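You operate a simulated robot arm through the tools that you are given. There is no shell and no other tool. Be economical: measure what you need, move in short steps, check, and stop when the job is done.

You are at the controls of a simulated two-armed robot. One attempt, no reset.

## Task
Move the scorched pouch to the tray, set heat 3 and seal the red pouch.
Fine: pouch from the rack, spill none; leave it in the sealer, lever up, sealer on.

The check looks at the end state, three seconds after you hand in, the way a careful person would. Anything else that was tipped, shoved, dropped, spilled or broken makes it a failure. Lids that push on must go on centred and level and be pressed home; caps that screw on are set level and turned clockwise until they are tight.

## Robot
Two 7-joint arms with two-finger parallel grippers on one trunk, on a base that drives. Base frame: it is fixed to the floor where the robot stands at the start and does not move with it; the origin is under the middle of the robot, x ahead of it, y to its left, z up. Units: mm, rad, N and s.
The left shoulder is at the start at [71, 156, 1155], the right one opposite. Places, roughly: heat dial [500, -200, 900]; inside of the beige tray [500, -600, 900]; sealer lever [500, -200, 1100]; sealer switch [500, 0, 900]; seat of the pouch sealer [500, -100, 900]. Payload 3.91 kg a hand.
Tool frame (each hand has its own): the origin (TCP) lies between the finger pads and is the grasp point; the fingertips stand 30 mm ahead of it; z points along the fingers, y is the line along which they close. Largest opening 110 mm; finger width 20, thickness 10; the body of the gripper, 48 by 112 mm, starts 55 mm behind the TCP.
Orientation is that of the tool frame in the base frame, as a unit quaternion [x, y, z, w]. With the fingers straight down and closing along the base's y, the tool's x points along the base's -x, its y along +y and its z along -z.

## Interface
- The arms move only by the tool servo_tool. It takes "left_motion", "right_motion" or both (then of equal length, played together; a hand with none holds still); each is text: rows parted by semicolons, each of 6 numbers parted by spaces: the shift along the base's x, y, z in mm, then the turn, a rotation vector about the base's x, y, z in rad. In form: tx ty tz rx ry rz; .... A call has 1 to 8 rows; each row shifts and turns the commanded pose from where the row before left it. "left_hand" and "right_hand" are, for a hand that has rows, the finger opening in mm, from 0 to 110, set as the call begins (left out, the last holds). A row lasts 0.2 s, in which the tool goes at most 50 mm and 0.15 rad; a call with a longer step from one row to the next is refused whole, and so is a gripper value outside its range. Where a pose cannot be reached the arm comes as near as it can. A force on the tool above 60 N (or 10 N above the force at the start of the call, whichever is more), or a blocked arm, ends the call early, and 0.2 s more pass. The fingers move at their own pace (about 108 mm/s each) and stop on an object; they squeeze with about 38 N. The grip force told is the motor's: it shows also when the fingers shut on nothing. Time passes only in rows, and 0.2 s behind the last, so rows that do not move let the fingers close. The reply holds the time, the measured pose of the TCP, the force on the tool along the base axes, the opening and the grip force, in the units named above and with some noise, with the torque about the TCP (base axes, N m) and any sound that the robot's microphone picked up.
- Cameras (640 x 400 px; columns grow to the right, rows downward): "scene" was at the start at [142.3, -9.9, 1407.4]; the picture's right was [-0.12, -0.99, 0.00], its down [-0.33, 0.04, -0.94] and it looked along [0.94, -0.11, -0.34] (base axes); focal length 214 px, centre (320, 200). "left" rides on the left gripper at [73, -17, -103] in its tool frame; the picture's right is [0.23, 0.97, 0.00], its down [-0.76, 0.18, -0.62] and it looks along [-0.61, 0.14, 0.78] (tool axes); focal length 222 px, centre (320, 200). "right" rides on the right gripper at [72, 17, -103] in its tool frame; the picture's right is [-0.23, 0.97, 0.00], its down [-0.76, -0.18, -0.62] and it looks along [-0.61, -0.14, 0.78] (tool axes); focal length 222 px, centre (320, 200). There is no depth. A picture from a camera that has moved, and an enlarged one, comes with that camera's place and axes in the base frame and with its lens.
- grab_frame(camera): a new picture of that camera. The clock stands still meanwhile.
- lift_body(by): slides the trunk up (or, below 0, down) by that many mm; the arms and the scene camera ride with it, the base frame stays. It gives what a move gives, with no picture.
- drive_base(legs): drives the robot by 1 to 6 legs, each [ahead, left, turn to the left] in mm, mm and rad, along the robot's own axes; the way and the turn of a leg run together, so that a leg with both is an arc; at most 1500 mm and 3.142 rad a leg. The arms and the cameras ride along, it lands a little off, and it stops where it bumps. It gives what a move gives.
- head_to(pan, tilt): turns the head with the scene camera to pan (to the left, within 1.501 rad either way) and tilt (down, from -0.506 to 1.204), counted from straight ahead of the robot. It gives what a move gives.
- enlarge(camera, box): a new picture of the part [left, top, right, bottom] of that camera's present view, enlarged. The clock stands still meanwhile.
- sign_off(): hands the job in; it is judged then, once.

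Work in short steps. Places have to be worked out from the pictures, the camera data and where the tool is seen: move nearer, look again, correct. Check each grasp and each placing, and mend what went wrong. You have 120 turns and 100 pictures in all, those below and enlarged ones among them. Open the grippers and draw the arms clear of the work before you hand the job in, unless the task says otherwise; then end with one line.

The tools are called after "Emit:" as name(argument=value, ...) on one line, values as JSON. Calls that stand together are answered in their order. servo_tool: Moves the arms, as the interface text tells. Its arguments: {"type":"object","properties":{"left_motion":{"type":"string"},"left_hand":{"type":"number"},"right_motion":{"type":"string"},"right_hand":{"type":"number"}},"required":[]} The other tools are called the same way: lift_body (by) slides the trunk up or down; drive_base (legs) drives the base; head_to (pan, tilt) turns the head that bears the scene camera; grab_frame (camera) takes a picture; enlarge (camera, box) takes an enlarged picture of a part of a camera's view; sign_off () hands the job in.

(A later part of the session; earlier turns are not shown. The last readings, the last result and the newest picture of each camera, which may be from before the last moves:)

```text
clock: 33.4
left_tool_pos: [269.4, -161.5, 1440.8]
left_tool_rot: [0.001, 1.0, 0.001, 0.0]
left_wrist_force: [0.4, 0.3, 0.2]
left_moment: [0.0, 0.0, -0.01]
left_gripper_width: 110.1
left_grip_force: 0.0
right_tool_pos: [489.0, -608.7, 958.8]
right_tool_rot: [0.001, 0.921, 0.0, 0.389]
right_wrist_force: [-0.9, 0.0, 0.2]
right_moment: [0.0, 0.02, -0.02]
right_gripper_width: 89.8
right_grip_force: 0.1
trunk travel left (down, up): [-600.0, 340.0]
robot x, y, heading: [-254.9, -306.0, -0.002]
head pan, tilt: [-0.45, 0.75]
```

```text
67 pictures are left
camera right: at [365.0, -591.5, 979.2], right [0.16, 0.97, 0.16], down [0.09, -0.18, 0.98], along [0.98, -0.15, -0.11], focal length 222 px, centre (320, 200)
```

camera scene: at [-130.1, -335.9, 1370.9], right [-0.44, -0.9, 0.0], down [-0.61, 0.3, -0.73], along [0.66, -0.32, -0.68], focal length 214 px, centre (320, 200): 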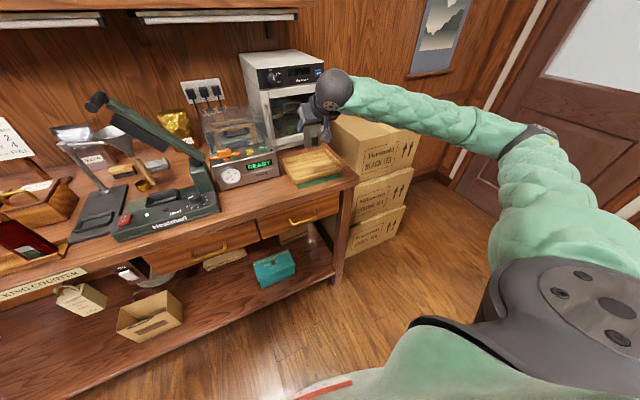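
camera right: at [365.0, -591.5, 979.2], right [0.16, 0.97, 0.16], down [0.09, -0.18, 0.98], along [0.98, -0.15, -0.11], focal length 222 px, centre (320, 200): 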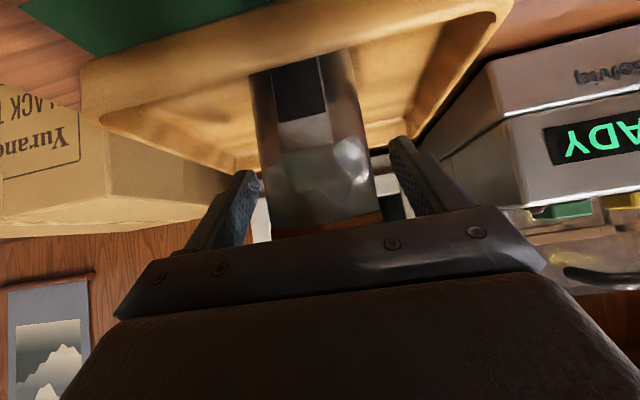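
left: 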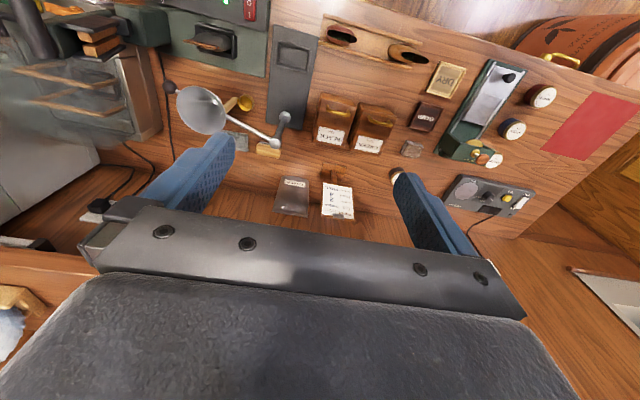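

The pouch stands alone. I withdraw the hand backward and up along the tool axis.

Emit:
servo_tool(right_motion="-15 0 15 0 0 0;-20 0 20 0 0 0;-25 0 25 0 0 0;-25 0 30 0 0 0;-20 0 35 0 0 0")

Emit:
enlarge(camera="scene", box=[240, 90, 400, 200])

```text
clock: 34.6
left_tool_pos: [269.6, -160.7, 1442.1]
left_tool_rot: [0.001, 1.0, 0.0, 0.0]
left_wrist_force: [-0.5, 0.3, -0.8]
left_moment: [-0.02, 0.0, 0.01]
left_gripper_width: 109.9
left_grip_force: 0.0
right_tool_pos: [384.1, -609.0, 1083.7]
right_tool_rot: [0.002, 0.922, -0.002, 0.388]
right_wrist_force: [-0.6, 0.0, -0.2]
right_moment: [0.0, 0.0, 0.01]
right_gripper_width: 89.7
right_grip_force: 0.0
trunk travel left (down, up): [-600.0, 340.0]
robot x, y, heading: [-252.1, -303.1, -0.003]
head pan, tilt: [-0.45, 0.75]
```

```text
3.64 times, centred on (320, 145) of scene
camera zoom: at [-130.6, -334.9, 1370.9], right [-0.44, -0.9, 0.0], down [-0.61, 0.3, -0.73], along [0.66, -0.32, -0.68], focal length 780 px, centre (320, 400)
```

zoom: 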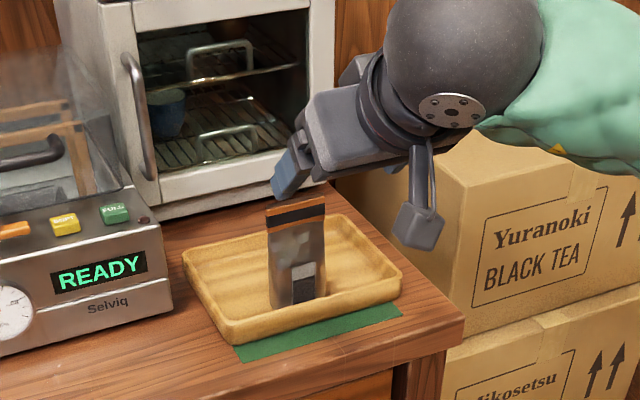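

Scorched pouch stands in the tray. Now I drive back left 250 mm for the dial, red pouch and lever.

Emit:
drive_base(legs=[[0, 250, 0]])

Emit:
servo_tool(right_motion="0 20 0 0 0.14 0;0 20 0 0 0.14 0;0 20 0 0 0.14 0;0 20 0 0 0.14 0;0 20 0 0 0.14 0;0 20 0 0 0.1 0;0 15 0 0 0 0;0 13 0 0 0 0", right_hand=70)

Emit:
head_to(pan=-0.15, tilt=0.7)

Emit:
grab_frame(camera="scene")

Emit:
grab_frame(camera="right")

```text
clock: 36.4
left_tool_pos: [270.6, 87.5, 1442.9]
left_tool_rot: [0.002, 1.0, 0.0, 0.0]
left_wrist_force: [0.3, 0.2, -0.2]
left_moment: [-0.03, -0.02, 0.01]
left_gripper_width: 110.3
left_grip_force: 0.1
right_tool_pos: [384.2, -361.7, 1084.4]
right_tool_rot: [0.002, 0.921, -0.002, 0.389]
right_wrist_force: [0.2, -0.5, 0.9]
right_moment: [-0.02, -0.01, -0.02]
right_gripper_width: 90.0
right_grip_force: 0.0
trunk travel left (down, up): [-600.0, 340.0]
robot x, y, heading: [-253.3, -49.3, -0.003]
head pan, tilt: [-0.45, 0.75]
```

```text
clock: 38.2
left_tool_pos: [271.0, 87.8, 1440.1]
left_tool_rot: [0.002, 1.0, -0.001, 0.001]
left_wrist_force: [0.7, -0.3, 0.0]
left_moment: [-0.04, 0.02, 0.0]
left_gripper_width: 109.8
left_grip_force: 0.0
right_tool_pos: [388.0, -213.4, 1083.7]
right_tool_rot: [0.002, 1.0, -0.003, -0.002]
right_wrist_force: [-0.3, -0.2, -0.7]
right_moment: [-0.02, 0.02, 0.0]
right_gripper_width: 70.1
right_grip_force: 0.1
trunk travel left (down, up): [-600.0, 340.0]
robot x, y, heading: [-255.0, -52.6, -0.005]
head pan, tilt: [-0.45, 0.75]
```

```text
clock: 39.0
left_tool_pos: [270.4, 85.5, 1442.2]
left_tool_rot: [0.002, 1.0, 0.0, 0.0]
left_wrist_force: [0.1, -1.0, -0.3]
left_moment: [0.01, -0.02, 0.03]
left_gripper_width: 110.0
left_grip_force: 0.1
right_tool_pos: [385.1, -214.1, 1085.2]
right_tool_rot: [0.003, 1.0, -0.002, -0.001]
right_wrist_force: [0.1, 0.6, 0.2]
right_moment: [0.01, 0.03, 0.03]
right_gripper_width: 69.8
right_grip_force: 0.0
trunk travel left (down, up): [-600.0, 340.0]
robot x, y, heading: [-254.6, -53.5, -0.0]
head pan, tilt: [-0.15, 0.7]
```

```text
65 pictures are left
camera scene: at [-119.9, -63.9, 1375.2], right [-0.15, -0.99, 0.0], down [-0.64, 0.1, -0.76], along [0.76, -0.12, -0.64], focal length 214 px, centre (320, 200)
```

scene: 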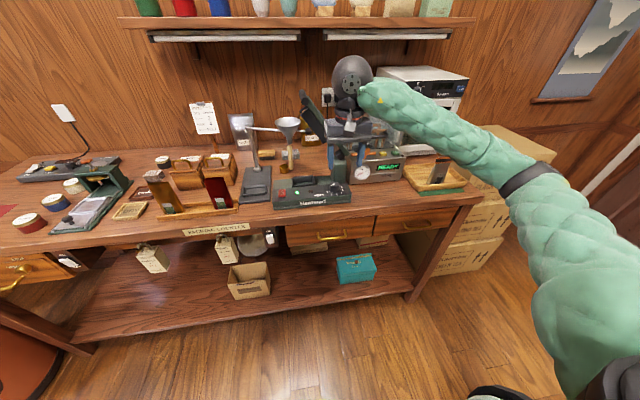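

```text
64 pictures are left
camera right: at [314.4, -197.0, 1187.3], right [0.23, 0.97, 0.0], down [0.76, -0.18, 0.62], along [0.6, -0.15, -0.78], focal length 222 px, centre (320, 200)
```

right: 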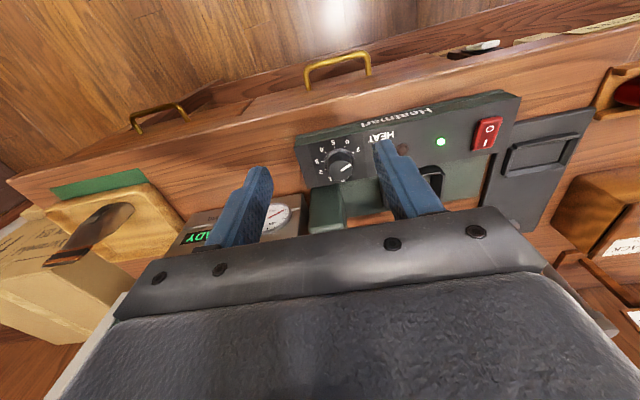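

Zoom on the dial from here to refine its place and the panel's tilt.

Emit:
enlarge(camera="right", box=[290, 90, 402, 210])

Emit:
enlarge(camera="scene", box=[260, 70, 372, 220])

```text
3.33 times, centred on (346, 150) of right
camera zoom: at [314.4, -197.0, 1187.3], right [0.23, 0.97, 0.0], down [0.76, -0.18, 0.62], along [0.6, -0.15, -0.78], focal length 740 px, centre (233, 367)
```

zoom: 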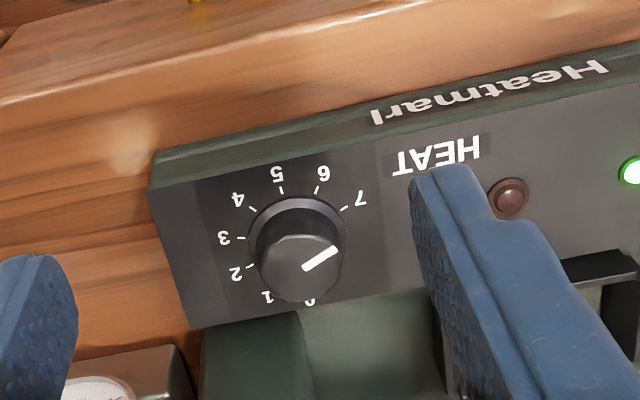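

```text
2.67 times, centred on (316, 145) of scene
camera zoom: at [-119.9, -63.9, 1375.2], right [-0.15, -0.99, 0.0], down [-0.64, 0.1, -0.76], along [0.76, -0.12, -0.64], focal length 572 px, centre (331, 347)
```

zoom: 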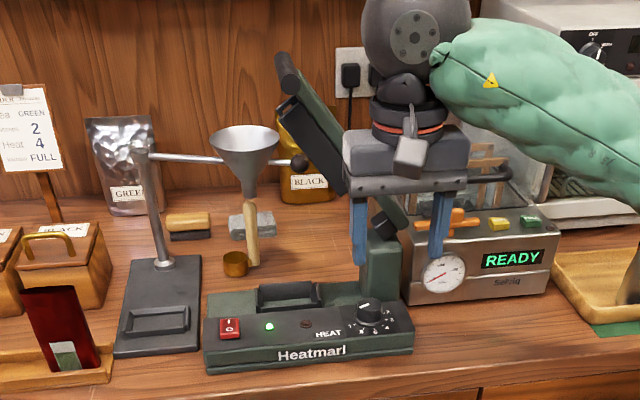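

The dial axis is essentially vertical, centred (468,-208), knob top z≈931, tick spacing ≈34.3°, so 7→3 needs 137° counter-clockwise; I'll do 3 grips of 0.8 rad. (The lever has been nudged ~20° from its stop; I'll raise it back afterward.) First I position over the dial at yaw -0.4.

Emit:
servo_tool(right_motion="20 1 0 0 0 -0.14;20 1 0 0 0 -0.13;20 1 0 0 0 -0.13;23 2 0 0 0 0;0 1 -35 0 0 0;0 0 -35 0 0 0;0 0 -25 0 0 0", right_hand=70)

Emit:
grab_frame(camera="right")

Emit:
enlarge(camera="scene", box=[260, 70, 372, 220])

```text
clock: 40.6
left_tool_pos: [270.9, 86.6, 1442.1]
left_tool_rot: [0.001, 1.0, -0.001, -0.001]
left_wrist_force: [0.0, -0.1, 0.0]
left_moment: [0.03, -0.02, 0.03]
left_gripper_width: 110.0
left_grip_force: 0.0
right_tool_pos: [469.4, -206.4, 987.6]
right_tool_rot: [0.2, 0.98, -0.002, -0.001]
right_wrist_force: [0.0, 0.7, -0.5]
right_moment: [0.02, 0.0, 0.0]
right_gripper_width: 70.2
right_grip_force: 0.0
trunk travel left (down, up): [-600.0, 340.0]
robot x, y, heading: [-253.9, -53.5, -0.003]
head pan, tilt: [-0.15, 0.7]
```

```text
61 pictures are left
camera right: at [410.4, -161.6, 1090.8], right [0.59, 0.81, 0.0], down [0.63, -0.46, 0.62], along [0.5, -0.37, -0.78], focal length 222 px, centre (320, 200)
```

right: 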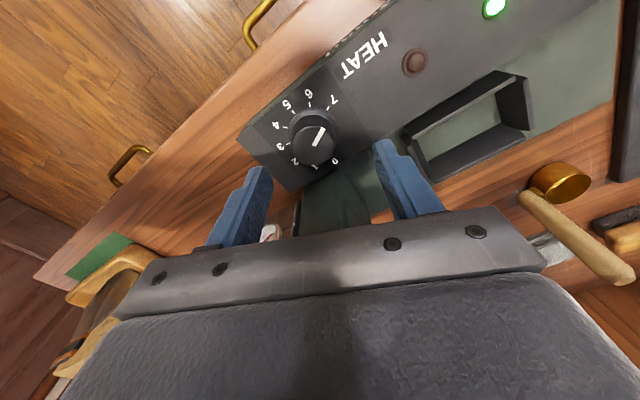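

```text
2.67 times, centred on (316, 145) of scene
camera zoom: at [-119.7, -64.0, 1375.2], right [-0.15, -0.99, 0.0], down [-0.64, 0.1, -0.76], along [0.76, -0.12, -0.64], focal length 572 px, centre (331, 347)
```

zoom: 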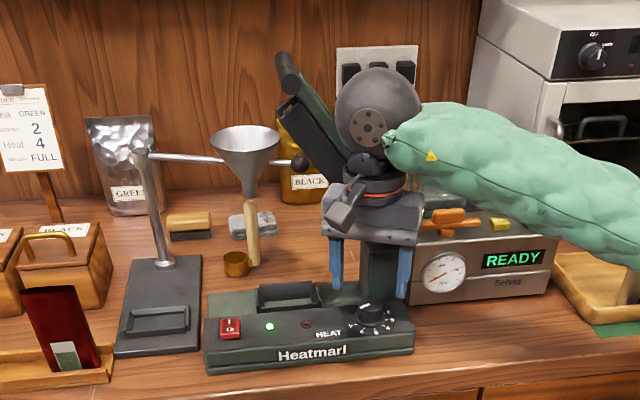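

Knob at (466,-207.5), matching. I descend to z=948 and grip.

Emit:
servo_tool(right_motion="-2 -1 -20 0 0 0;0 0 -12 0 0 0;0 0 -7 0 0 0")

Emit:
servo_tool(right_motion="0 0 0 0 0 0;0 0 0 0 0 0;0 0 0 0 0 0", right_hand=0)

Emit:
grab_frame(camera="right")

```text
clock: 41.4
left_tool_pos: [269.7, 86.2, 1441.8]
left_tool_rot: [0.001, 1.0, 0.0, 0.0]
left_wrist_force: [-0.3, -0.3, 0.5]
left_moment: [-0.02, 0.01, 0.0]
left_gripper_width: 110.1
left_grip_force: 0.1
right_tool_pos: [465.4, -208.7, 949.8]
right_tool_rot: [0.2, 0.98, -0.002, -0.001]
right_wrist_force: [0.7, 0.5, 4.1]
right_moment: [0.13, -0.08, 0.04]
right_gripper_width: 70.4
right_grip_force: 0.1
trunk travel left (down, up): [-600.0, 340.0]
robot x, y, heading: [-253.5, -54.2, -0.007]
head pan, tilt: [-0.15, 0.7]
```

```text
clock: 42.2
left_tool_pos: [270.1, 87.1, 1443.3]
left_tool_rot: [0.001, 1.0, 0.0, 0.0]
left_wrist_force: [-0.3, -0.9, 0.0]
left_moment: [-0.01, 0.0, 0.02]
left_gripper_width: 110.1
left_grip_force: 0.0
right_tool_pos: [466.2, -209.5, 950.0]
right_tool_rot: [0.2, 0.98, -0.001, -0.001]
right_wrist_force: [3.5, 3.5, 7.9]
right_moment: [0.17, -0.19, 0.0]
right_gripper_width: 39.3
right_grip_force: 44.6
trunk travel left (down, up): [-600.0, 340.0]
robot x, y, heading: [-257.8, -48.7, -0.003]
head pan, tilt: [-0.15, 0.7]
```

```text
59 pictures are left
camera right: at [406.9, -164.2, 1053.1], right [0.59, 0.81, 0.0], down [0.63, -0.46, 0.62], along [0.5, -0.37, -0.78], focal length 222 px, centre (320, 200)
```

right: 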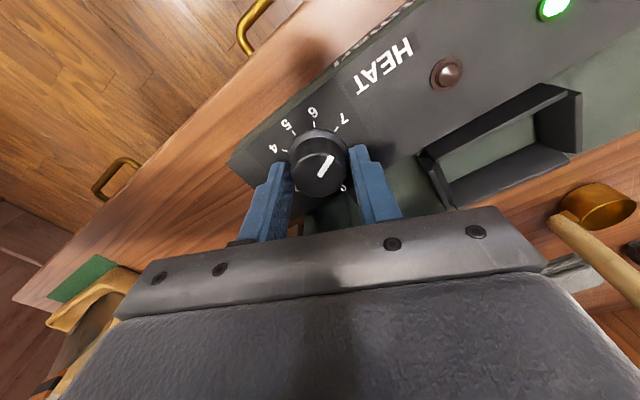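

Gripping the knob (39 mm), fingertips just touching the panel. Raise 1.5 mm and twist +0.8 rad.

Emit:
servo_tool(right_motion="0 0 1.5 0 0 0;0 0 0 0 0 0.1;0 0 0 0 0 0.14;0 0 0 0 0 0.14;0 0 0 0 0 0.14;0 0 0 0 0 0.14;0 0 0 0 0 0.14;0 0 0 0 0 0")

Emit:
enlarge(camera="right", box=[220, 50, 420, 250])

```text
clock: 44.0
left_tool_pos: [271.0, 90.5, 1440.7]
left_tool_rot: [0.0, 1.0, -0.002, 0.0]
left_wrist_force: [-0.3, -0.4, 1.3]
left_moment: [-0.01, -0.03, -0.03]
left_gripper_width: 110.1
left_grip_force: 0.1
right_tool_pos: [466.1, -205.2, 950.9]
right_tool_rot: [-0.199, 0.98, -0.002, -0.002]
right_wrist_force: [-10.1, 43.6, -23.3]
right_moment: [1.32, -0.26, -0.17]
right_gripper_width: 39.4
right_grip_force: 45.4
trunk travel left (down, up): [-600.0, 340.0]
robot x, y, heading: [-257.3, -53.2, -0.004]
head pan, tilt: [-0.15, 0.7]
```

```text
2.00 times, centred on (320, 150) of right
camera zoom: at [393.7, -217.2, 1053.5], right [-0.17, 0.99, -0.01], down [0.77, 0.14, 0.62], along [0.61, 0.1, -0.78], focal length 444 px, centre (320, 300)
```

zoom: 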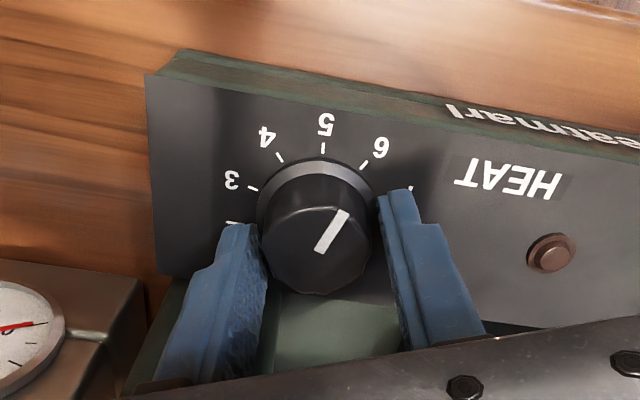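

The knob turned ~0.8 rad (pointer ≈5.6). Release, swing back -0.8 and re-centre for a second grip.

Emit:
servo_tool(right_motion="0 0 0 0 0 0;0 0 0 0 0 0;0 0 3 0 0 -0.14;0 0 0 0 0 -0.14;0 0 0 0 0 -0.14;0 0 0 0 0 -0.14;0 0 0 0 0 -0.14;0 0 0 0 0 -0.1", right_hand=70)

Emit:
grab_frame(camera="right")

```text
clock: 45.8
left_tool_pos: [270.1, 85.2, 1441.9]
left_tool_rot: [0.002, 1.0, 0.0, 0.001]
left_wrist_force: [0.5, -0.3, -0.3]
left_moment: [0.0, 0.03, 0.04]
left_gripper_width: 110.2
left_grip_force: 0.1
right_tool_pos: [465.9, -210.3, 954.7]
right_tool_rot: [0.201, 0.98, -0.002, -0.002]
right_wrist_force: [-0.5, 0.3, -0.5]
right_moment: [0.02, 0.0, -0.01]
right_gripper_width: 69.9
right_grip_force: 0.1
trunk travel left (down, up): [-600.0, 340.0]
robot x, y, heading: [-251.8, -55.2, -0.002]
head pan, tilt: [-0.15, 0.7]
```

```text
57 pictures are left
camera right: at [406.6, -165.7, 1056.8], right [0.59, 0.81, 0.0], down [0.63, -0.46, 0.62], along [0.5, -0.37, -0.78], focal length 222 px, centre (320, 200)
```

right: 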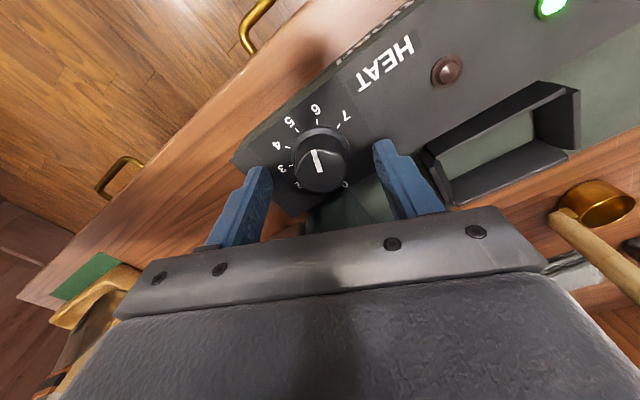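

Second grip and twist.

Emit:
servo_tool(right_motion="0 3 -3.5 0 0 0;0 0 0 0 0 0")

Emit:
servo_tool(right_motion="0 0 0 0 0 0;0 0 0 0 0 0;0 0 0 0 0 0.13;0 0 0 0 0 0.13;0 0 0 0 0 0.14;0 0 0 0 0 0.14;0 0 0 0 0 0.13;0 0 0 0 0 0.13", right_hand=0)

Emit:
enlarge(camera="right", box=[220, 50, 420, 250])

```text
clock: 46.4
left_tool_pos: [271.1, 86.8, 1441.5]
left_tool_rot: [0.002, 1.0, -0.001, 0.0]
left_wrist_force: [1.0, 0.1, 0.5]
left_moment: [0.0, -0.01, -0.01]
left_gripper_width: 110.0
left_grip_force: 0.0
right_tool_pos: [464.8, -206.3, 951.8]
right_tool_rot: [0.2, 0.98, -0.002, -0.001]
right_wrist_force: [0.3, 1.1, -0.5]
right_moment: [-0.03, 0.02, 0.02]
right_gripper_width: 69.9
right_grip_force: 0.1
trunk travel left (down, up): [-600.0, 340.0]
robot x, y, heading: [-256.6, -50.4, -0.004]
head pan, tilt: [-0.15, 0.7]
```

```text
clock: 48.2
left_tool_pos: [269.5, 87.8, 1441.4]
left_tool_rot: [0.002, 1.0, -0.001, 0.0]
left_wrist_force: [0.5, 0.2, -0.5]
left_moment: [-0.01, 0.02, 0.02]
left_gripper_width: 110.0
left_grip_force: 0.1
right_tool_pos: [465.2, -206.1, 950.6]
right_tool_rot: [-0.2, 0.98, -0.002, -0.001]
right_wrist_force: [-10.2, 10.6, -7.4]
right_moment: [0.9, -0.66, -0.07]
right_gripper_width: 39.5
right_grip_force: 45.4
trunk travel left (down, up): [-600.0, 340.0]
robot x, y, heading: [-253.3, -53.5, -0.007]
head pan, tilt: [-0.15, 0.7]
```

```text
2.00 times, centred on (320, 150) of right
camera zoom: at [392.9, -217.5, 1053.5], right [-0.17, 0.99, 0.0], down [0.77, 0.14, 0.62], along [0.61, 0.1, -0.78], focal length 444 px, centre (320, 300)
```

zoom: 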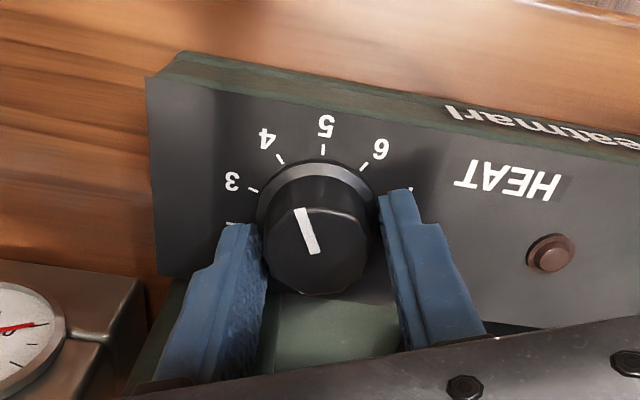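

Pointer ≈4.35 as expected. Third grip of 0.8 rad should land on 3.

Emit:
servo_tool(right_motion="0 0 0 0 0 0;0 0 0 0 0 0;0 0 3 0 0 -0.14;0 0 0 0 0 -0.14;0 0 0 0 0 -0.14;0 0 0 0 0 -0.14;0 0 0 0 0 -0.14;0 0 0 0 0 -0.1", right_hand=70)

Emit:
servo_tool(right_motion="0 0 -2.5 0 0 0;0 0 0 0 0 0")

Emit:
servo_tool(right_motion="0 0 0 0 0 0;0 0 0 0 0 0;0 0 0 0 0 0.13;0 0 0 0 0 0.13;0 0 0 0 0 0.14;0 0 0 0 0 0.14;0 0 0 0 0 0.13;0 0 0 0 0 0.13", right_hand=0)

Emit:
servo_tool(right_motion="0 0 0 0 0 0;0 0 0 0 0 0;0 0 10 0 0 0;0 0 20 0 0 0;-5 0 20 0 0 0", right_hand=70)

Emit:
enlarge(camera="right", box=[240, 50, 400, 210])

```text
clock: 50.0
left_tool_pos: [269.7, 87.0, 1441.7]
left_tool_rot: [0.001, 1.0, 0.0, -0.001]
left_wrist_force: [-0.1, -0.4, -0.6]
left_moment: [-0.03, 0.04, 0.0]
left_gripper_width: 110.0
left_grip_force: 0.1
right_tool_pos: [467.0, -206.1, 954.0]
right_tool_rot: [0.201, 0.98, -0.003, -0.001]
right_wrist_force: [-0.7, -0.7, -0.7]
right_moment: [0.01, 0.04, 0.0]
right_gripper_width: 69.8
right_grip_force: 0.0
trunk travel left (down, up): [-600.0, 340.0]
robot x, y, heading: [-253.2, -50.7, -0.001]
head pan, tilt: [-0.15, 0.7]
```

```text
clock: 50.6
left_tool_pos: [271.8, 87.8, 1442.1]
left_tool_rot: [0.001, 1.0, 0.0, 0.0]
left_wrist_force: [0.0, -0.1, 0.3]
left_moment: [0.02, 0.02, 0.03]
left_gripper_width: 110.1
left_grip_force: 0.1
right_tool_pos: [466.2, -207.3, 951.0]
right_tool_rot: [0.201, 0.98, -0.002, -0.002]
right_wrist_force: [0.3, -1.0, -0.2]
right_moment: [0.02, 0.03, -0.02]
right_gripper_width: 70.1
right_grip_force: 0.0
trunk travel left (down, up): [-600.0, 340.0]
robot x, y, heading: [-251.0, -52.2, -0.004]
head pan, tilt: [-0.15, 0.7]
```

```text
clock: 52.4
left_tool_pos: [270.2, 88.0, 1441.1]
left_tool_rot: [0.001, 1.0, -0.001, 0.0]
left_wrist_force: [-0.1, 0.3, -0.3]
left_moment: [0.0, -0.01, -0.03]
left_gripper_width: 109.9
left_grip_force: 0.1
right_tool_pos: [465.3, -206.0, 952.4]
right_tool_rot: [-0.2, 0.98, -0.002, -0.001]
right_wrist_force: [-4.1, 12.5, -5.6]
right_moment: [0.7, -0.7, -0.04]
right_gripper_width: 39.5
right_grip_force: 44.9
trunk travel left (down, up): [-600.0, 340.0]
robot x, y, heading: [-253.7, -52.4, -0.002]
head pan, tilt: [-0.15, 0.7]
```

```text
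clock: 53.6
left_tool_pos: [270.3, 86.9, 1442.0]
left_tool_rot: [0.001, 1.0, 0.0, 0.001]
left_wrist_force: [-0.2, 0.0, 0.0]
left_moment: [0.01, -0.03, 0.0]
left_gripper_width: 110.0
left_grip_force: 0.1
right_tool_pos: [460.8, -208.2, 1000.9]
right_tool_rot: [-0.197, 0.98, -0.002, -0.001]
right_wrist_force: [0.1, -0.9, 0.0]
right_moment: [-0.04, -0.01, -0.04]
right_gripper_width: 70.1
right_grip_force: 0.1
trunk travel left (down, up): [-600.0, 340.0]
robot x, y, heading: [-253.1, -52.7, -0.003]
head pan, tilt: [-0.15, 0.7]
```

```text
2.50 times, centred on (320, 130) of right
camera zoom: at [388.3, -220.2, 1104.8], right [-0.17, 0.99, 0.0], down [0.77, 0.13, 0.62], along [0.61, 0.1, -0.78], focal length 555 px, centre (320, 375)
```

zoom: 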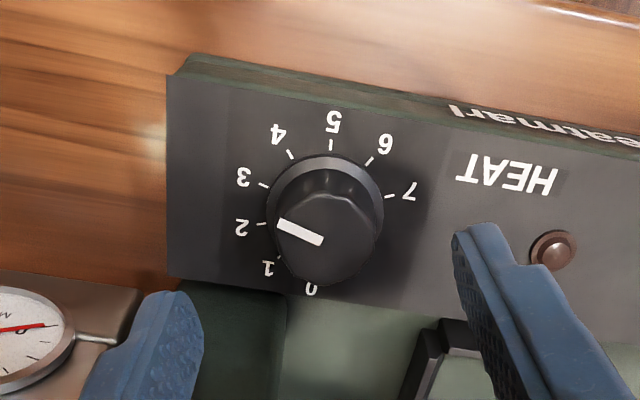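

The pointer is near 3; I look closer to verify precisely.

Emit:
enlarge(camera="right", box=[296, 82, 346, 128])

Emit:
enlarge(camera="scene", box=[300, 170, 360, 210])

```text
8.70 times, centred on (321, 105) of right
camera zoom: at [388.3, -220.2, 1104.8], right [-0.17, 0.99, 0.0], down [0.77, 0.13, 0.62], along [0.61, 0.1, -0.78], focal length 1932 px, centre (311, 1026)
```

zoom: 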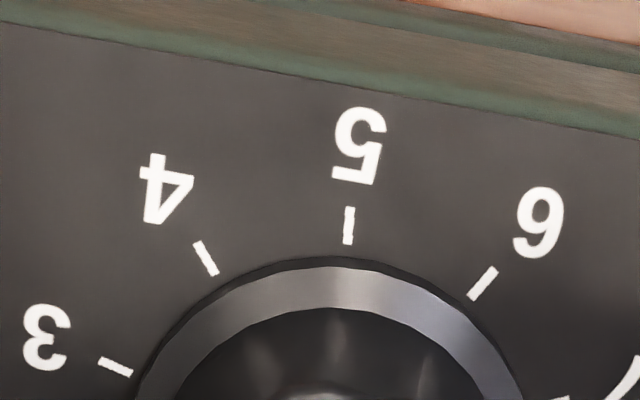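

```text
10.00 times, centred on (330, 190) of scene
camera zoom: at [-120.2, -63.8, 1375.2], right [-0.15, -0.99, 0.0], down [-0.64, 0.1, -0.76], along [0.76, -0.12, -0.64], focal length 2145 px, centre (220, 300)
```

zoom: 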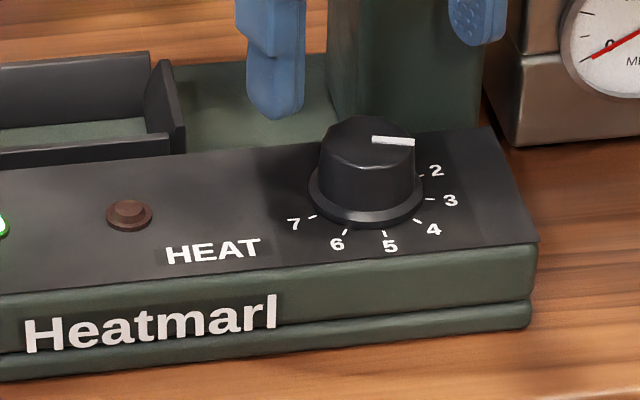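

Emit:
enlarge(camera="right", box=[286, 100, 350, 150])

```text
8.00 times, centred on (318, 125) of right
camera zoom: at [388.3, -220.2, 1104.8], right [-0.17, 0.99, 0.0], down [0.77, 0.13, 0.62], along [0.61, 0.1, -0.78], focal length 1777 px, centre (336, 800)
```

zoom: 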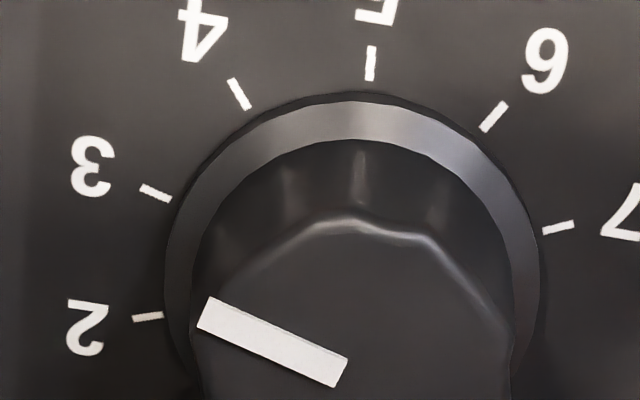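

Pointer is parallel to tick 3: dial set. Next I raise the lever to its stop; first retreat up with the right hand, close the fingers, and swing to the handle's left.

Emit:
servo_tool(right_motion="-30 0 25 0 0 -0.13;-30 0 35 0 0 -0.13;0 20 40 0 0 -0.13;0 25 40 0 0 0;0 30 30 0 0 0;0 40 24 0 0 0", right_hand=0)

Emit:
servo_tool(right_motion="0 30 0 0 0 0;20 0 0 0 0 0;20 0 0 0 0 0")

Emit:
grab_frame(camera="right")

Emit:
enlarge(camera="scene", box=[240, 70, 380, 220])

```text
clock: 55.0
left_tool_pos: [271.4, 88.3, 1440.2]
left_tool_rot: [0.002, 1.0, -0.001, 0.0]
left_wrist_force: [0.2, -0.2, 0.2]
left_moment: [-0.02, -0.02, 0.02]
left_gripper_width: 110.0
left_grip_force: 0.0
right_tool_pos: [402.5, -90.2, 1193.4]
right_tool_rot: [-0.003, 1.0, -0.004, -0.002]
right_wrist_force: [-0.2, 0.7, 0.7]
right_moment: [-0.02, 0.0, 0.02]
right_gripper_width: 0.0
right_grip_force: 37.7
trunk travel left (down, up): [-600.0, 340.0]
robot x, y, heading: [-255.0, -51.5, -0.004]
head pan, tilt: [-0.15, 0.7]
```

```text
clock: 55.8
left_tool_pos: [270.1, 86.5, 1441.3]
left_tool_rot: [0.002, 1.0, 0.0, 0.0]
left_wrist_force: [0.4, -0.1, 0.6]
left_moment: [-0.01, 0.02, -0.02]
left_gripper_width: 110.0
left_grip_force: 0.1
right_tool_pos: [442.0, -61.5, 1195.2]
right_tool_rot: [-0.004, 1.0, -0.002, -0.002]
right_wrist_force: [0.1, 0.5, 0.3]
right_moment: [0.0, -0.03, -0.01]
right_gripper_width: 0.0
right_grip_force: 38.2
trunk travel left (down, up): [-600.0, 340.0]
robot x, y, heading: [-251.2, -51.4, -0.004]
head pan, tilt: [-0.15, 0.7]
```

```text
51 pictures are left
camera right: at [371.2, -45.3, 1298.0], right [0.22, 0.98, -0.01], down [0.76, -0.17, 0.62], along [0.61, -0.14, -0.78], focal length 222 px, centre (320, 200)
```

right: 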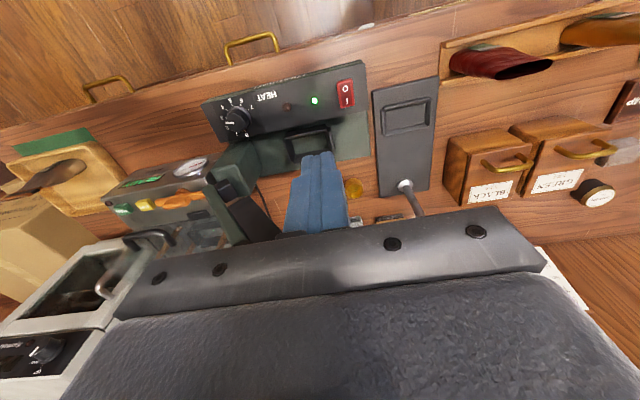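

```text
2.67 times, centred on (310, 145) of scene
camera zoom: at [-119.4, -63.4, 1375.1], right [-0.15, -0.99, 0.0], down [-0.64, 0.1, -0.76], along [0.76, -0.12, -0.64], focal length 572 px, centre (347, 347)
```

zoom: 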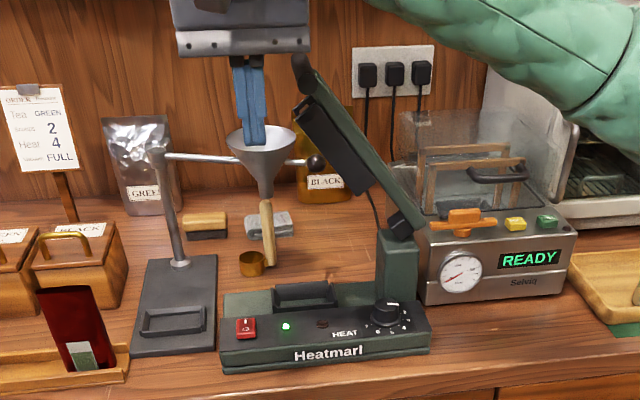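

Handle's near end is at about (510,-126,1199). I bring the closed fingers to x=530 at its left and push it right (-y), upward toward the stop.

Emit:
servo_tool(right_motion="30 0 0 0 0 0;30 0 0 0 0 0;28 0 0 0 0 0;0 -20 2 0 0 0;0 -20 2 0 0 0")

Emit:
enlarge(camera="scene", box=[240, 50, 380, 200])

```text
clock: 57.0
left_tool_pos: [270.5, 86.9, 1443.0]
left_tool_rot: [0.001, 1.0, 0.0, 0.001]
left_wrist_force: [-0.4, -0.5, -0.3]
left_moment: [0.01, -0.01, -0.01]
left_gripper_width: 110.1
left_grip_force: 0.0
right_tool_pos: [530.2, -101.5, 1197.6]
right_tool_rot: [-0.005, 1.0, -0.002, -0.001]
right_wrist_force: [-0.7, -0.1, 0.1]
right_moment: [-0.01, 0.04, 0.0]
right_gripper_width: 0.0
right_grip_force: 37.5
trunk travel left (down, up): [-600.0, 340.0]
robot x, y, heading: [-255.9, -52.1, -0.002]
head pan, tilt: [-0.15, 0.7]
```

```text
2.67 times, centred on (310, 125) of scene
camera zoom: at [-119.8, -63.8, 1375.2], right [-0.15, -0.99, 0.0], down [-0.64, 0.1, -0.76], along [0.76, -0.12, -0.64], focal length 572 px, centre (347, 400)
```

zoom: 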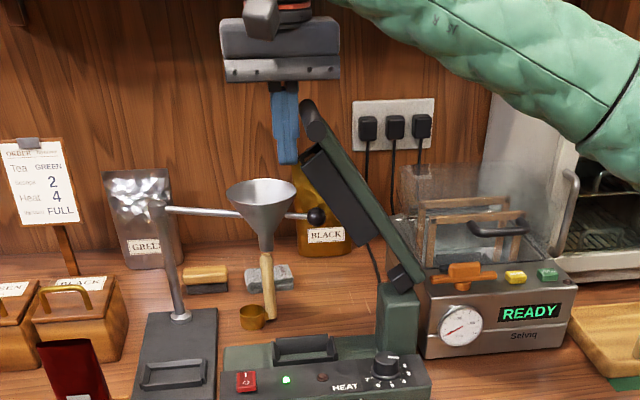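

The finger is right against the handle's left. I push -y in steps.

Emit:
servo_tool(right_motion="0 -15 3 0 0 0;0 -15 3 0 0 0;0 -15 3 0 0 0;0 -10 2 0 0 0")

Emit:
enlarge(camera="scene", box=[240, 50, 380, 200])

```text
clock: 57.7
left_tool_pos: [271.1, 88.2, 1443.2]
left_tool_rot: [0.0, 1.0, 0.001, 0.0]
left_wrist_force: [-0.1, -0.4, 0.1]
left_moment: [0.03, 0.02, 0.0]
left_gripper_width: 110.0
left_grip_force: 0.1
right_tool_pos: [528.9, -124.3, 1211.3]
right_tool_rot: [-0.006, 1.0, 0.002, 0.005]
right_wrist_force: [8.9, 16.3, 25.1]
right_moment: [0.33, -0.13, 0.01]
right_gripper_width: 0.3
right_grip_force: 37.7
trunk travel left (down, up): [-600.0, 340.0]
robot x, y, heading: [-253.0, -52.1, 0.003]
head pan, tilt: [-0.15, 0.7]
stopped in row 3 (right hand): the force on the tool passed its limit at 67 N (the readings are from after the stop); the commanded pose is now the measured one
```

```text
2.67 times, centred on (310, 125) of scene
camera zoom: at [-119.6, -63.0, 1375.2], right [-0.15, -0.99, 0.0], down [-0.64, 0.1, -0.76], along [0.76, -0.11, -0.64], focal length 572 px, centre (347, 400)
```

zoom: 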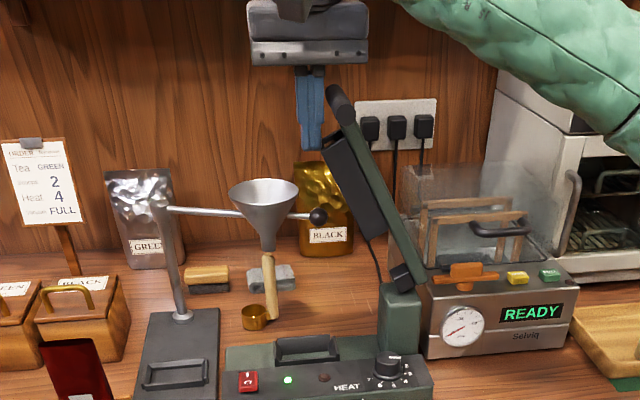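

Lever rose partway; the fingertips probably also pressed the jaw. I raise a little and push on more slowly.

Emit:
servo_tool(right_motion="0 0 6 0 0 0;0 -6 2 0 0 0;0 -7 2 0 0 0;0 -7 1 0 0 0;0 -7 1 0 0 0;0 -7 1 0 0 0;0 -7 1 0 0 0")

Emit:
enlarge(camera="scene", box=[240, 50, 380, 200])

```text
clock: 59.1
left_tool_pos: [270.3, 92.5, 1441.9]
left_tool_rot: [-0.003, 1.0, 0.0, 0.0]
left_wrist_force: [-0.1, 0.7, -0.8]
left_moment: [0.06, 0.02, 0.01]
left_gripper_width: 109.8
left_grip_force: 0.1
right_tool_pos: [527.4, -145.4, 1225.6]
right_tool_rot: [-0.012, 1.0, 0.005, 0.005]
right_wrist_force: [2.5, 33.5, 16.9]
right_moment: [0.91, 0.02, -0.19]
right_gripper_width: 0.0
right_grip_force: 37.7
trunk travel left (down, up): [-600.0, 340.0]
robot x, y, heading: [-249.5, -51.7, 0.008]
head pan, tilt: [-0.15, 0.7]
stopped in row 6 (right hand): the force on the tool passed its limit at 64 N (the readings are from after the stop); the commanded pose is now the measured one
```

```text
2.67 times, centred on (310, 125) of scene
camera zoom: at [-119.7, -61.0, 1375.0], right [-0.15, -0.99, 0.0], down [-0.64, 0.09, -0.76], along [0.76, -0.11, -0.64], focal length 572 px, centre (347, 400)
```

zoom: 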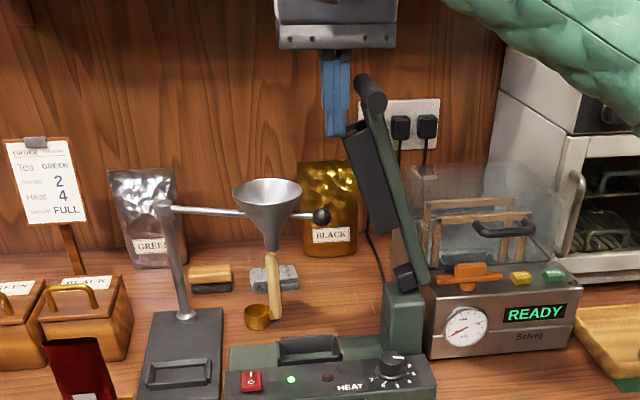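

Handle is now at y≈-183, nearly the original angle. One more gentle push to reach the stop.

Emit:
servo_tool(right_motion="0 -4 1 0 0 0;0 -4 0 0 0 0;0 -4 0 0 0 0;0 -4 0 0 0 0;0 -4 0 0 0 0")

Emit:
enlarge(camera="scene", box=[240, 50, 380, 200])

```text
clock: 59.9
left_tool_pos: [269.8, 92.8, 1441.8]
left_tool_rot: [-0.003, 1.0, 0.0, 0.001]
left_wrist_force: [0.6, -0.1, 0.1]
left_moment: [0.06, -0.01, 0.01]
left_gripper_width: 110.0
left_grip_force: 0.1
right_tool_pos: [527.6, -152.0, 1225.9]
right_tool_rot: [-0.016, 1.0, 0.008, 0.008]
right_wrist_force: [0.5, 34.4, 16.0]
right_moment: [0.88, 0.03, -0.18]
right_gripper_width: 0.1
right_grip_force: 37.7
trunk travel left (down, up): [-600.0, 340.0]
robot x, y, heading: [-249.5, -50.1, 0.004]
head pan, tilt: [-0.15, 0.7]
stopped in row 3 (right hand): the force on the tool passed its limit at 63 N (the readings are from after the stop); the commanded pose is now the measured one
```

```text
2.67 times, centred on (310, 125) of scene
camera zoom: at [-119.9, -60.6, 1375.2], right [-0.14, -0.99, 0.0], down [-0.64, 0.09, -0.77], along [0.76, -0.11, -0.64], focal length 572 px, centre (347, 400)
```

zoom: 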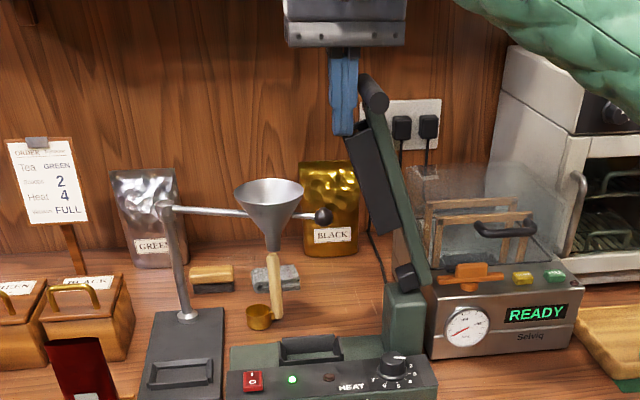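

The lever stays at its upper position (further pushing only loads the stop). I retract the right hand and park it, and bring the left hand down, pitched like before, in front of the red pouch.

Emit:
servo_tool(right_motion="0 10 0 0 0 0;-10 15 0 0 0 0;-40 10 0 0 0 0;-45 0 0 0 0 0;-45 0 0 0 0 0;-10 -40 0 0 0 0;0 -45 0 0 0 0;0 -45 0 0 0 0", left_motion="8 10 -42 0 -0.1 0;8 10 -42 0 -0.1 0;8 10 -42 0 -0.1 0;8 10 -42 0 -0.1 0;8 10 -42 0 -0.1 0;8 10 -42 0 -0.1 0;8 10 -42 0 -0.1 0;8 10 -42 0 -0.1 0", left_hand=110)

Emit:
servo_tool(right_motion="0 -45 0 0 0 0;0 -45 0 0 0 0;0 -30 0 0 0 0")

Emit:
grab_frame(camera="left")

Emit:
grab_frame(camera="scene")

```text
clock: 61.6
left_tool_pos: [338.2, 169.9, 1106.8]
left_tool_rot: [-0.003, 0.921, 0.0, 0.39]
left_wrist_force: [0.6, -0.6, 0.8]
left_moment: [0.01, 0.03, 0.02]
left_gripper_width: 110.1
left_grip_force: 0.1
left hand out of reach, approached as far as the arm can: row 8
right_tool_pos: [376.3, -251.4, 1223.9]
right_tool_rot: [-0.014, 1.0, 0.006, 0.004]
right_wrist_force: [-0.1, -0.3, -0.3]
right_moment: [0.04, 0.01, 0.01]
right_gripper_width: 0.0
right_grip_force: 37.8
trunk travel left (down, up): [-600.0, 340.0]
robot x, y, heading: [-254.4, -49.5, 0.007]
head pan, tilt: [-0.15, 0.7]
```

```text
clock: 62.5
left_tool_pos: [337.5, 169.9, 1106.9]
left_tool_rot: [-0.003, 0.921, 0.0, 0.39]
left_wrist_force: [0.7, -0.3, 0.6]
left_moment: [0.04, 0.01, 0.01]
left_gripper_width: 110.3
left_grip_force: 0.0
right_tool_pos: [378.7, -372.9, 1226.3]
right_tool_rot: [-0.013, 1.0, 0.005, 0.005]
right_wrist_force: [-0.5, -0.2, -0.6]
right_moment: [0.03, 0.0, 0.02]
right_gripper_width: 0.0
right_grip_force: 37.2
trunk travel left (down, up): [-600.0, 340.0]
robot x, y, heading: [-255.3, -48.5, 0.009]
head pan, tilt: [-0.15, 0.7]
```

```text
45 pictures are left
camera left: at [214.4, 152.4, 1127.2], right [-0.16, 0.97, -0.17], down [0.08, 0.18, 0.98], along [0.98, 0.14, -0.11], focal length 222 px, centre (320, 200)
```

left: 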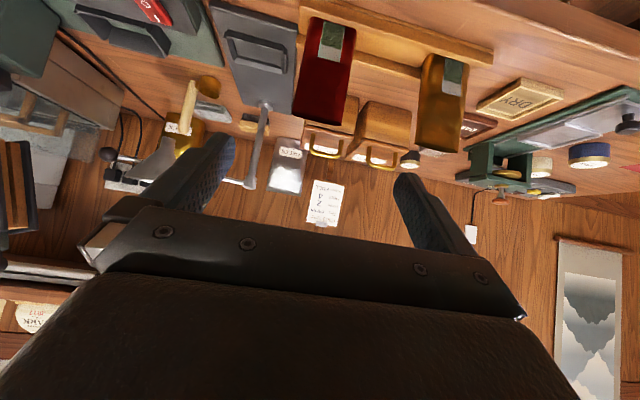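

```text
44 pictures are left
camera scene: at [-120.0, -62.4, 1375.3], right [-0.15, -0.99, 0.0], down [-0.64, 0.09, -0.76], along [0.76, -0.11, -0.64], focal length 214 px, centre (320, 200)
```

scene: 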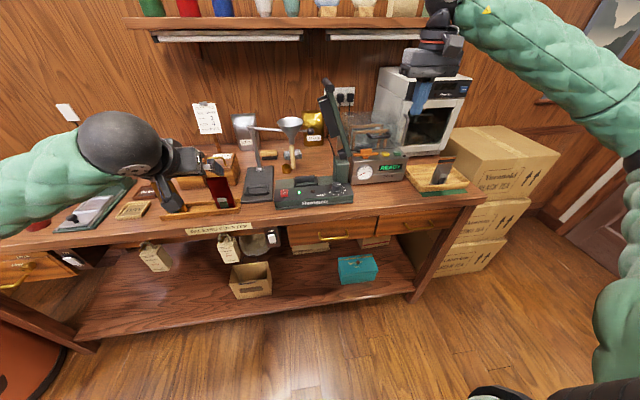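

Red pouch rim ≈ (459,171,1009), bottom z≈886. I zoom to judge its yaw and width.

Emit:
enlarge(camera="left", box=[260, 0, 390, 140])

Emit:
enlarge(camera="scene", box=[150, 140, 260, 225])

```text
2.86 times, centred on (325, 70) of left
camera zoom: at [214.4, 152.4, 1127.2], right [-0.16, 0.97, -0.17], down [0.08, 0.18, 0.98], along [0.98, 0.14, -0.11], focal length 635 px, centre (306, 571)
```

zoom: 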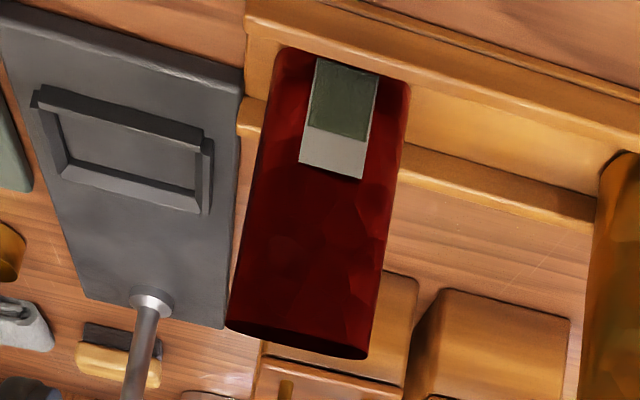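

```text
4.71 times, centred on (205, 182) of scene
camera zoom: at [-120.0, -62.4, 1375.3], right [-0.15, -0.99, 0.0], down [-0.64, 0.09, -0.76], along [0.76, -0.11, -0.64], focal length 1009 px, centre (861, 282)
```

zoom: 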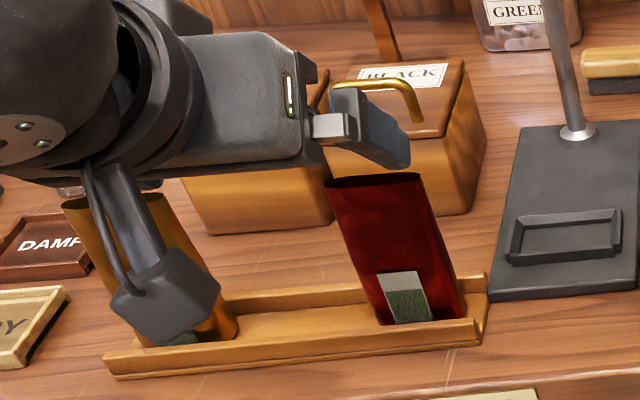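

Red pouch: centre ≈ (457,168), 57 mm wide, face toward me. I move above it and down, fingers flanking it, with TCP at z≈985.

Emit:
servo_tool(left_motion="30 0 -15 0 0 0;30 0 -15 0 0 0;30 0 -15 0 0 0;29 -2 -17 0 0 0", left_hand=95)

Emit:
grab_frame(camera="left")

```text
clock: 63.5
left_tool_pos: [458.4, 171.8, 1042.8]
left_tool_rot: [-0.002, 0.921, -0.001, 0.389]
left_wrist_force: [0.4, -0.1, 0.8]
left_moment: [0.01, -0.03, 0.02]
left_gripper_width: 94.8
left_grip_force: 0.1
right_tool_pos: [379.1, -371.2, 1225.9]
right_tool_rot: [-0.013, 1.0, 0.005, 0.005]
right_wrist_force: [-0.2, -0.5, 0.1]
right_moment: [0.02, 0.0, -0.02]
right_gripper_width: 0.0
right_grip_force: 38.0
trunk travel left (down, up): [-600.0, 340.0]
robot x, y, heading: [-257.6, -50.7, -0.002]
head pan, tilt: [-0.15, 0.7]
```

```text
41 pictures are left
camera left: at [335.2, 153.2, 1063.7], right [-0.16, 0.97, -0.17], down [0.08, 0.18, 0.98], along [0.98, 0.15, -0.11], focal length 222 px, centre (320, 200)
```

left: 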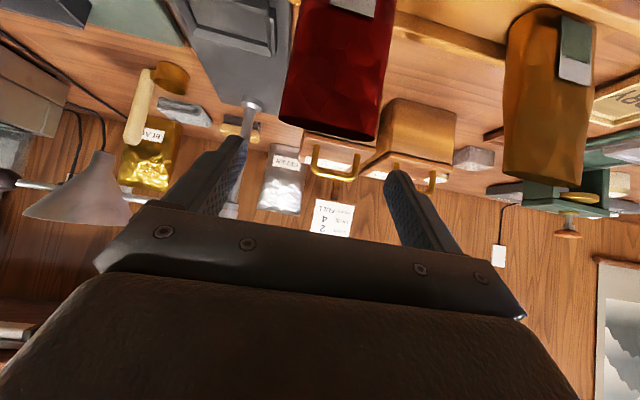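

Pouch has a slight yaw (~+0.08 rad). I align the hand, and go down to z≈985.

Emit:
servo_tool(left_motion="0 -2 0 0 0 0.08;0 0 -20 0 0 0;0 0 -20 0 0 0;0 0 -17 0 0 0")

Emit:
grab_frame(camera="left")

Emit:
enlarge(camera="scene", box=[150, 140, 260, 225])

```text
clock: 64.5
left_tool_pos: [459.6, 167.7, 987.9]
left_tool_rot: [-0.038, 0.92, 0.014, 0.39]
left_wrist_force: [0.5, -0.4, 0.1]
left_moment: [0.01, 0.0, -0.03]
left_gripper_width: 95.0
left_grip_force: 0.1
right_tool_pos: [379.2, -372.1, 1225.0]
right_tool_rot: [-0.012, 1.0, 0.004, 0.004]
right_wrist_force: [0.1, -0.7, -0.5]
right_moment: [0.01, -0.03, 0.0]
right_gripper_width: 0.0
right_grip_force: 38.0
trunk travel left (down, up): [-600.0, 340.0]
robot x, y, heading: [-255.2, -48.8, 0.003]
head pan, tilt: [-0.15, 0.7]
```

```text
40 pictures are left
camera left: at [337.3, 139.4, 1008.9], right [-0.24, 0.96, -0.17], down [0.07, 0.19, 0.98], along [0.97, 0.22, -0.11], focal length 222 px, centre (320, 200)
```

left: 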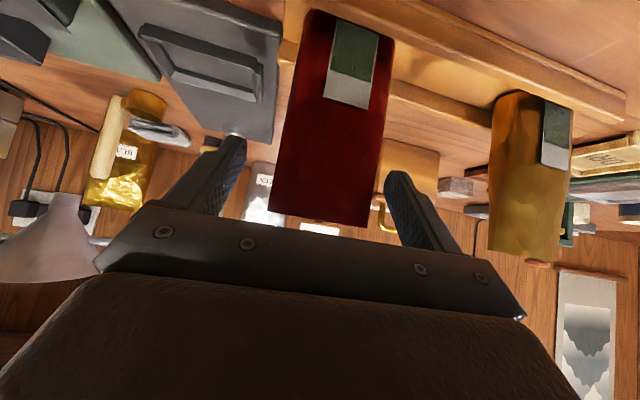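

```text
4.71 times, centred on (205, 182) of scene
camera zoom: at [-119.2, -61.4, 1375.2], right [-0.15, -0.99, 0.0], down [-0.64, 0.09, -0.76], along [0.76, -0.11, -0.64], focal length 1009 px, centre (861, 282)
```

zoom: 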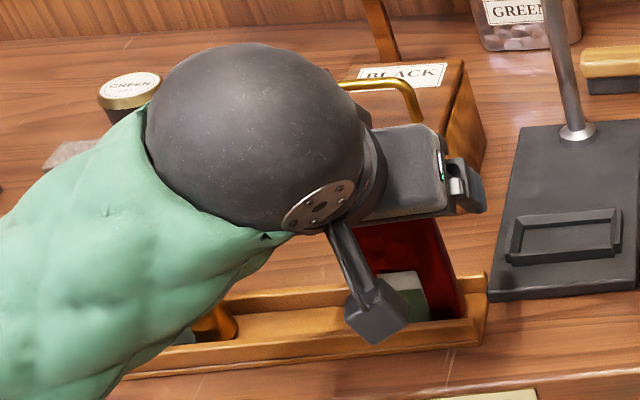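

Fingers flank the pouch evenly. Close.

Emit:
servo_tool(left_motion="0 0 0 0 0 0;0 0 0 0 0 0;0 0 0 0 0 0", left_hand=50)

Emit:
grab_frame(camera="left")

```text
clock: 65.2
left_tool_pos: [457.9, 166.8, 988.4]
left_tool_rot: [-0.039, 0.92, 0.014, 0.39]
left_wrist_force: [0.8, 0.3, 1.1]
left_moment: [-0.03, 0.02, 0.0]
left_gripper_width: 58.3
left_grip_force: 37.8
right_tool_pos: [378.4, -372.0, 1225.6]
right_tool_rot: [-0.012, 1.0, 0.004, 0.005]
right_wrist_force: [0.0, -0.4, 0.0]
right_moment: [-0.01, -0.01, -0.02]
right_gripper_width: 0.1
right_grip_force: 37.5
trunk travel left (down, up): [-600.0, 340.0]
robot x, y, heading: [-251.7, -51.6, 0.006]
head pan, tilt: [-0.15, 0.7]
```

```text
38 pictures are left
camera left: at [337.1, 139.3, 1009.0], right [-0.24, 0.96, -0.17], down [0.07, 0.19, 0.98], along [0.97, 0.22, -0.11], focal length 222 px, centre (320, 200)
```

left: 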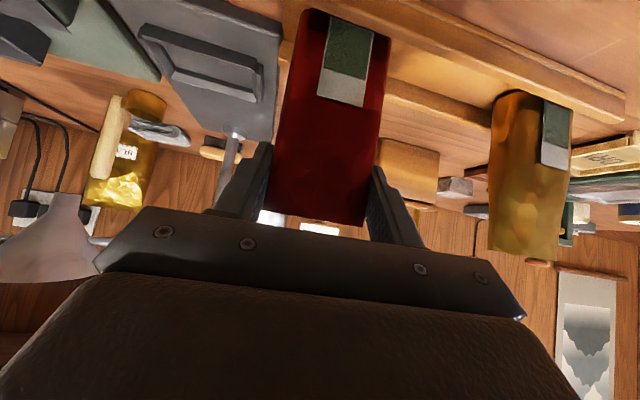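

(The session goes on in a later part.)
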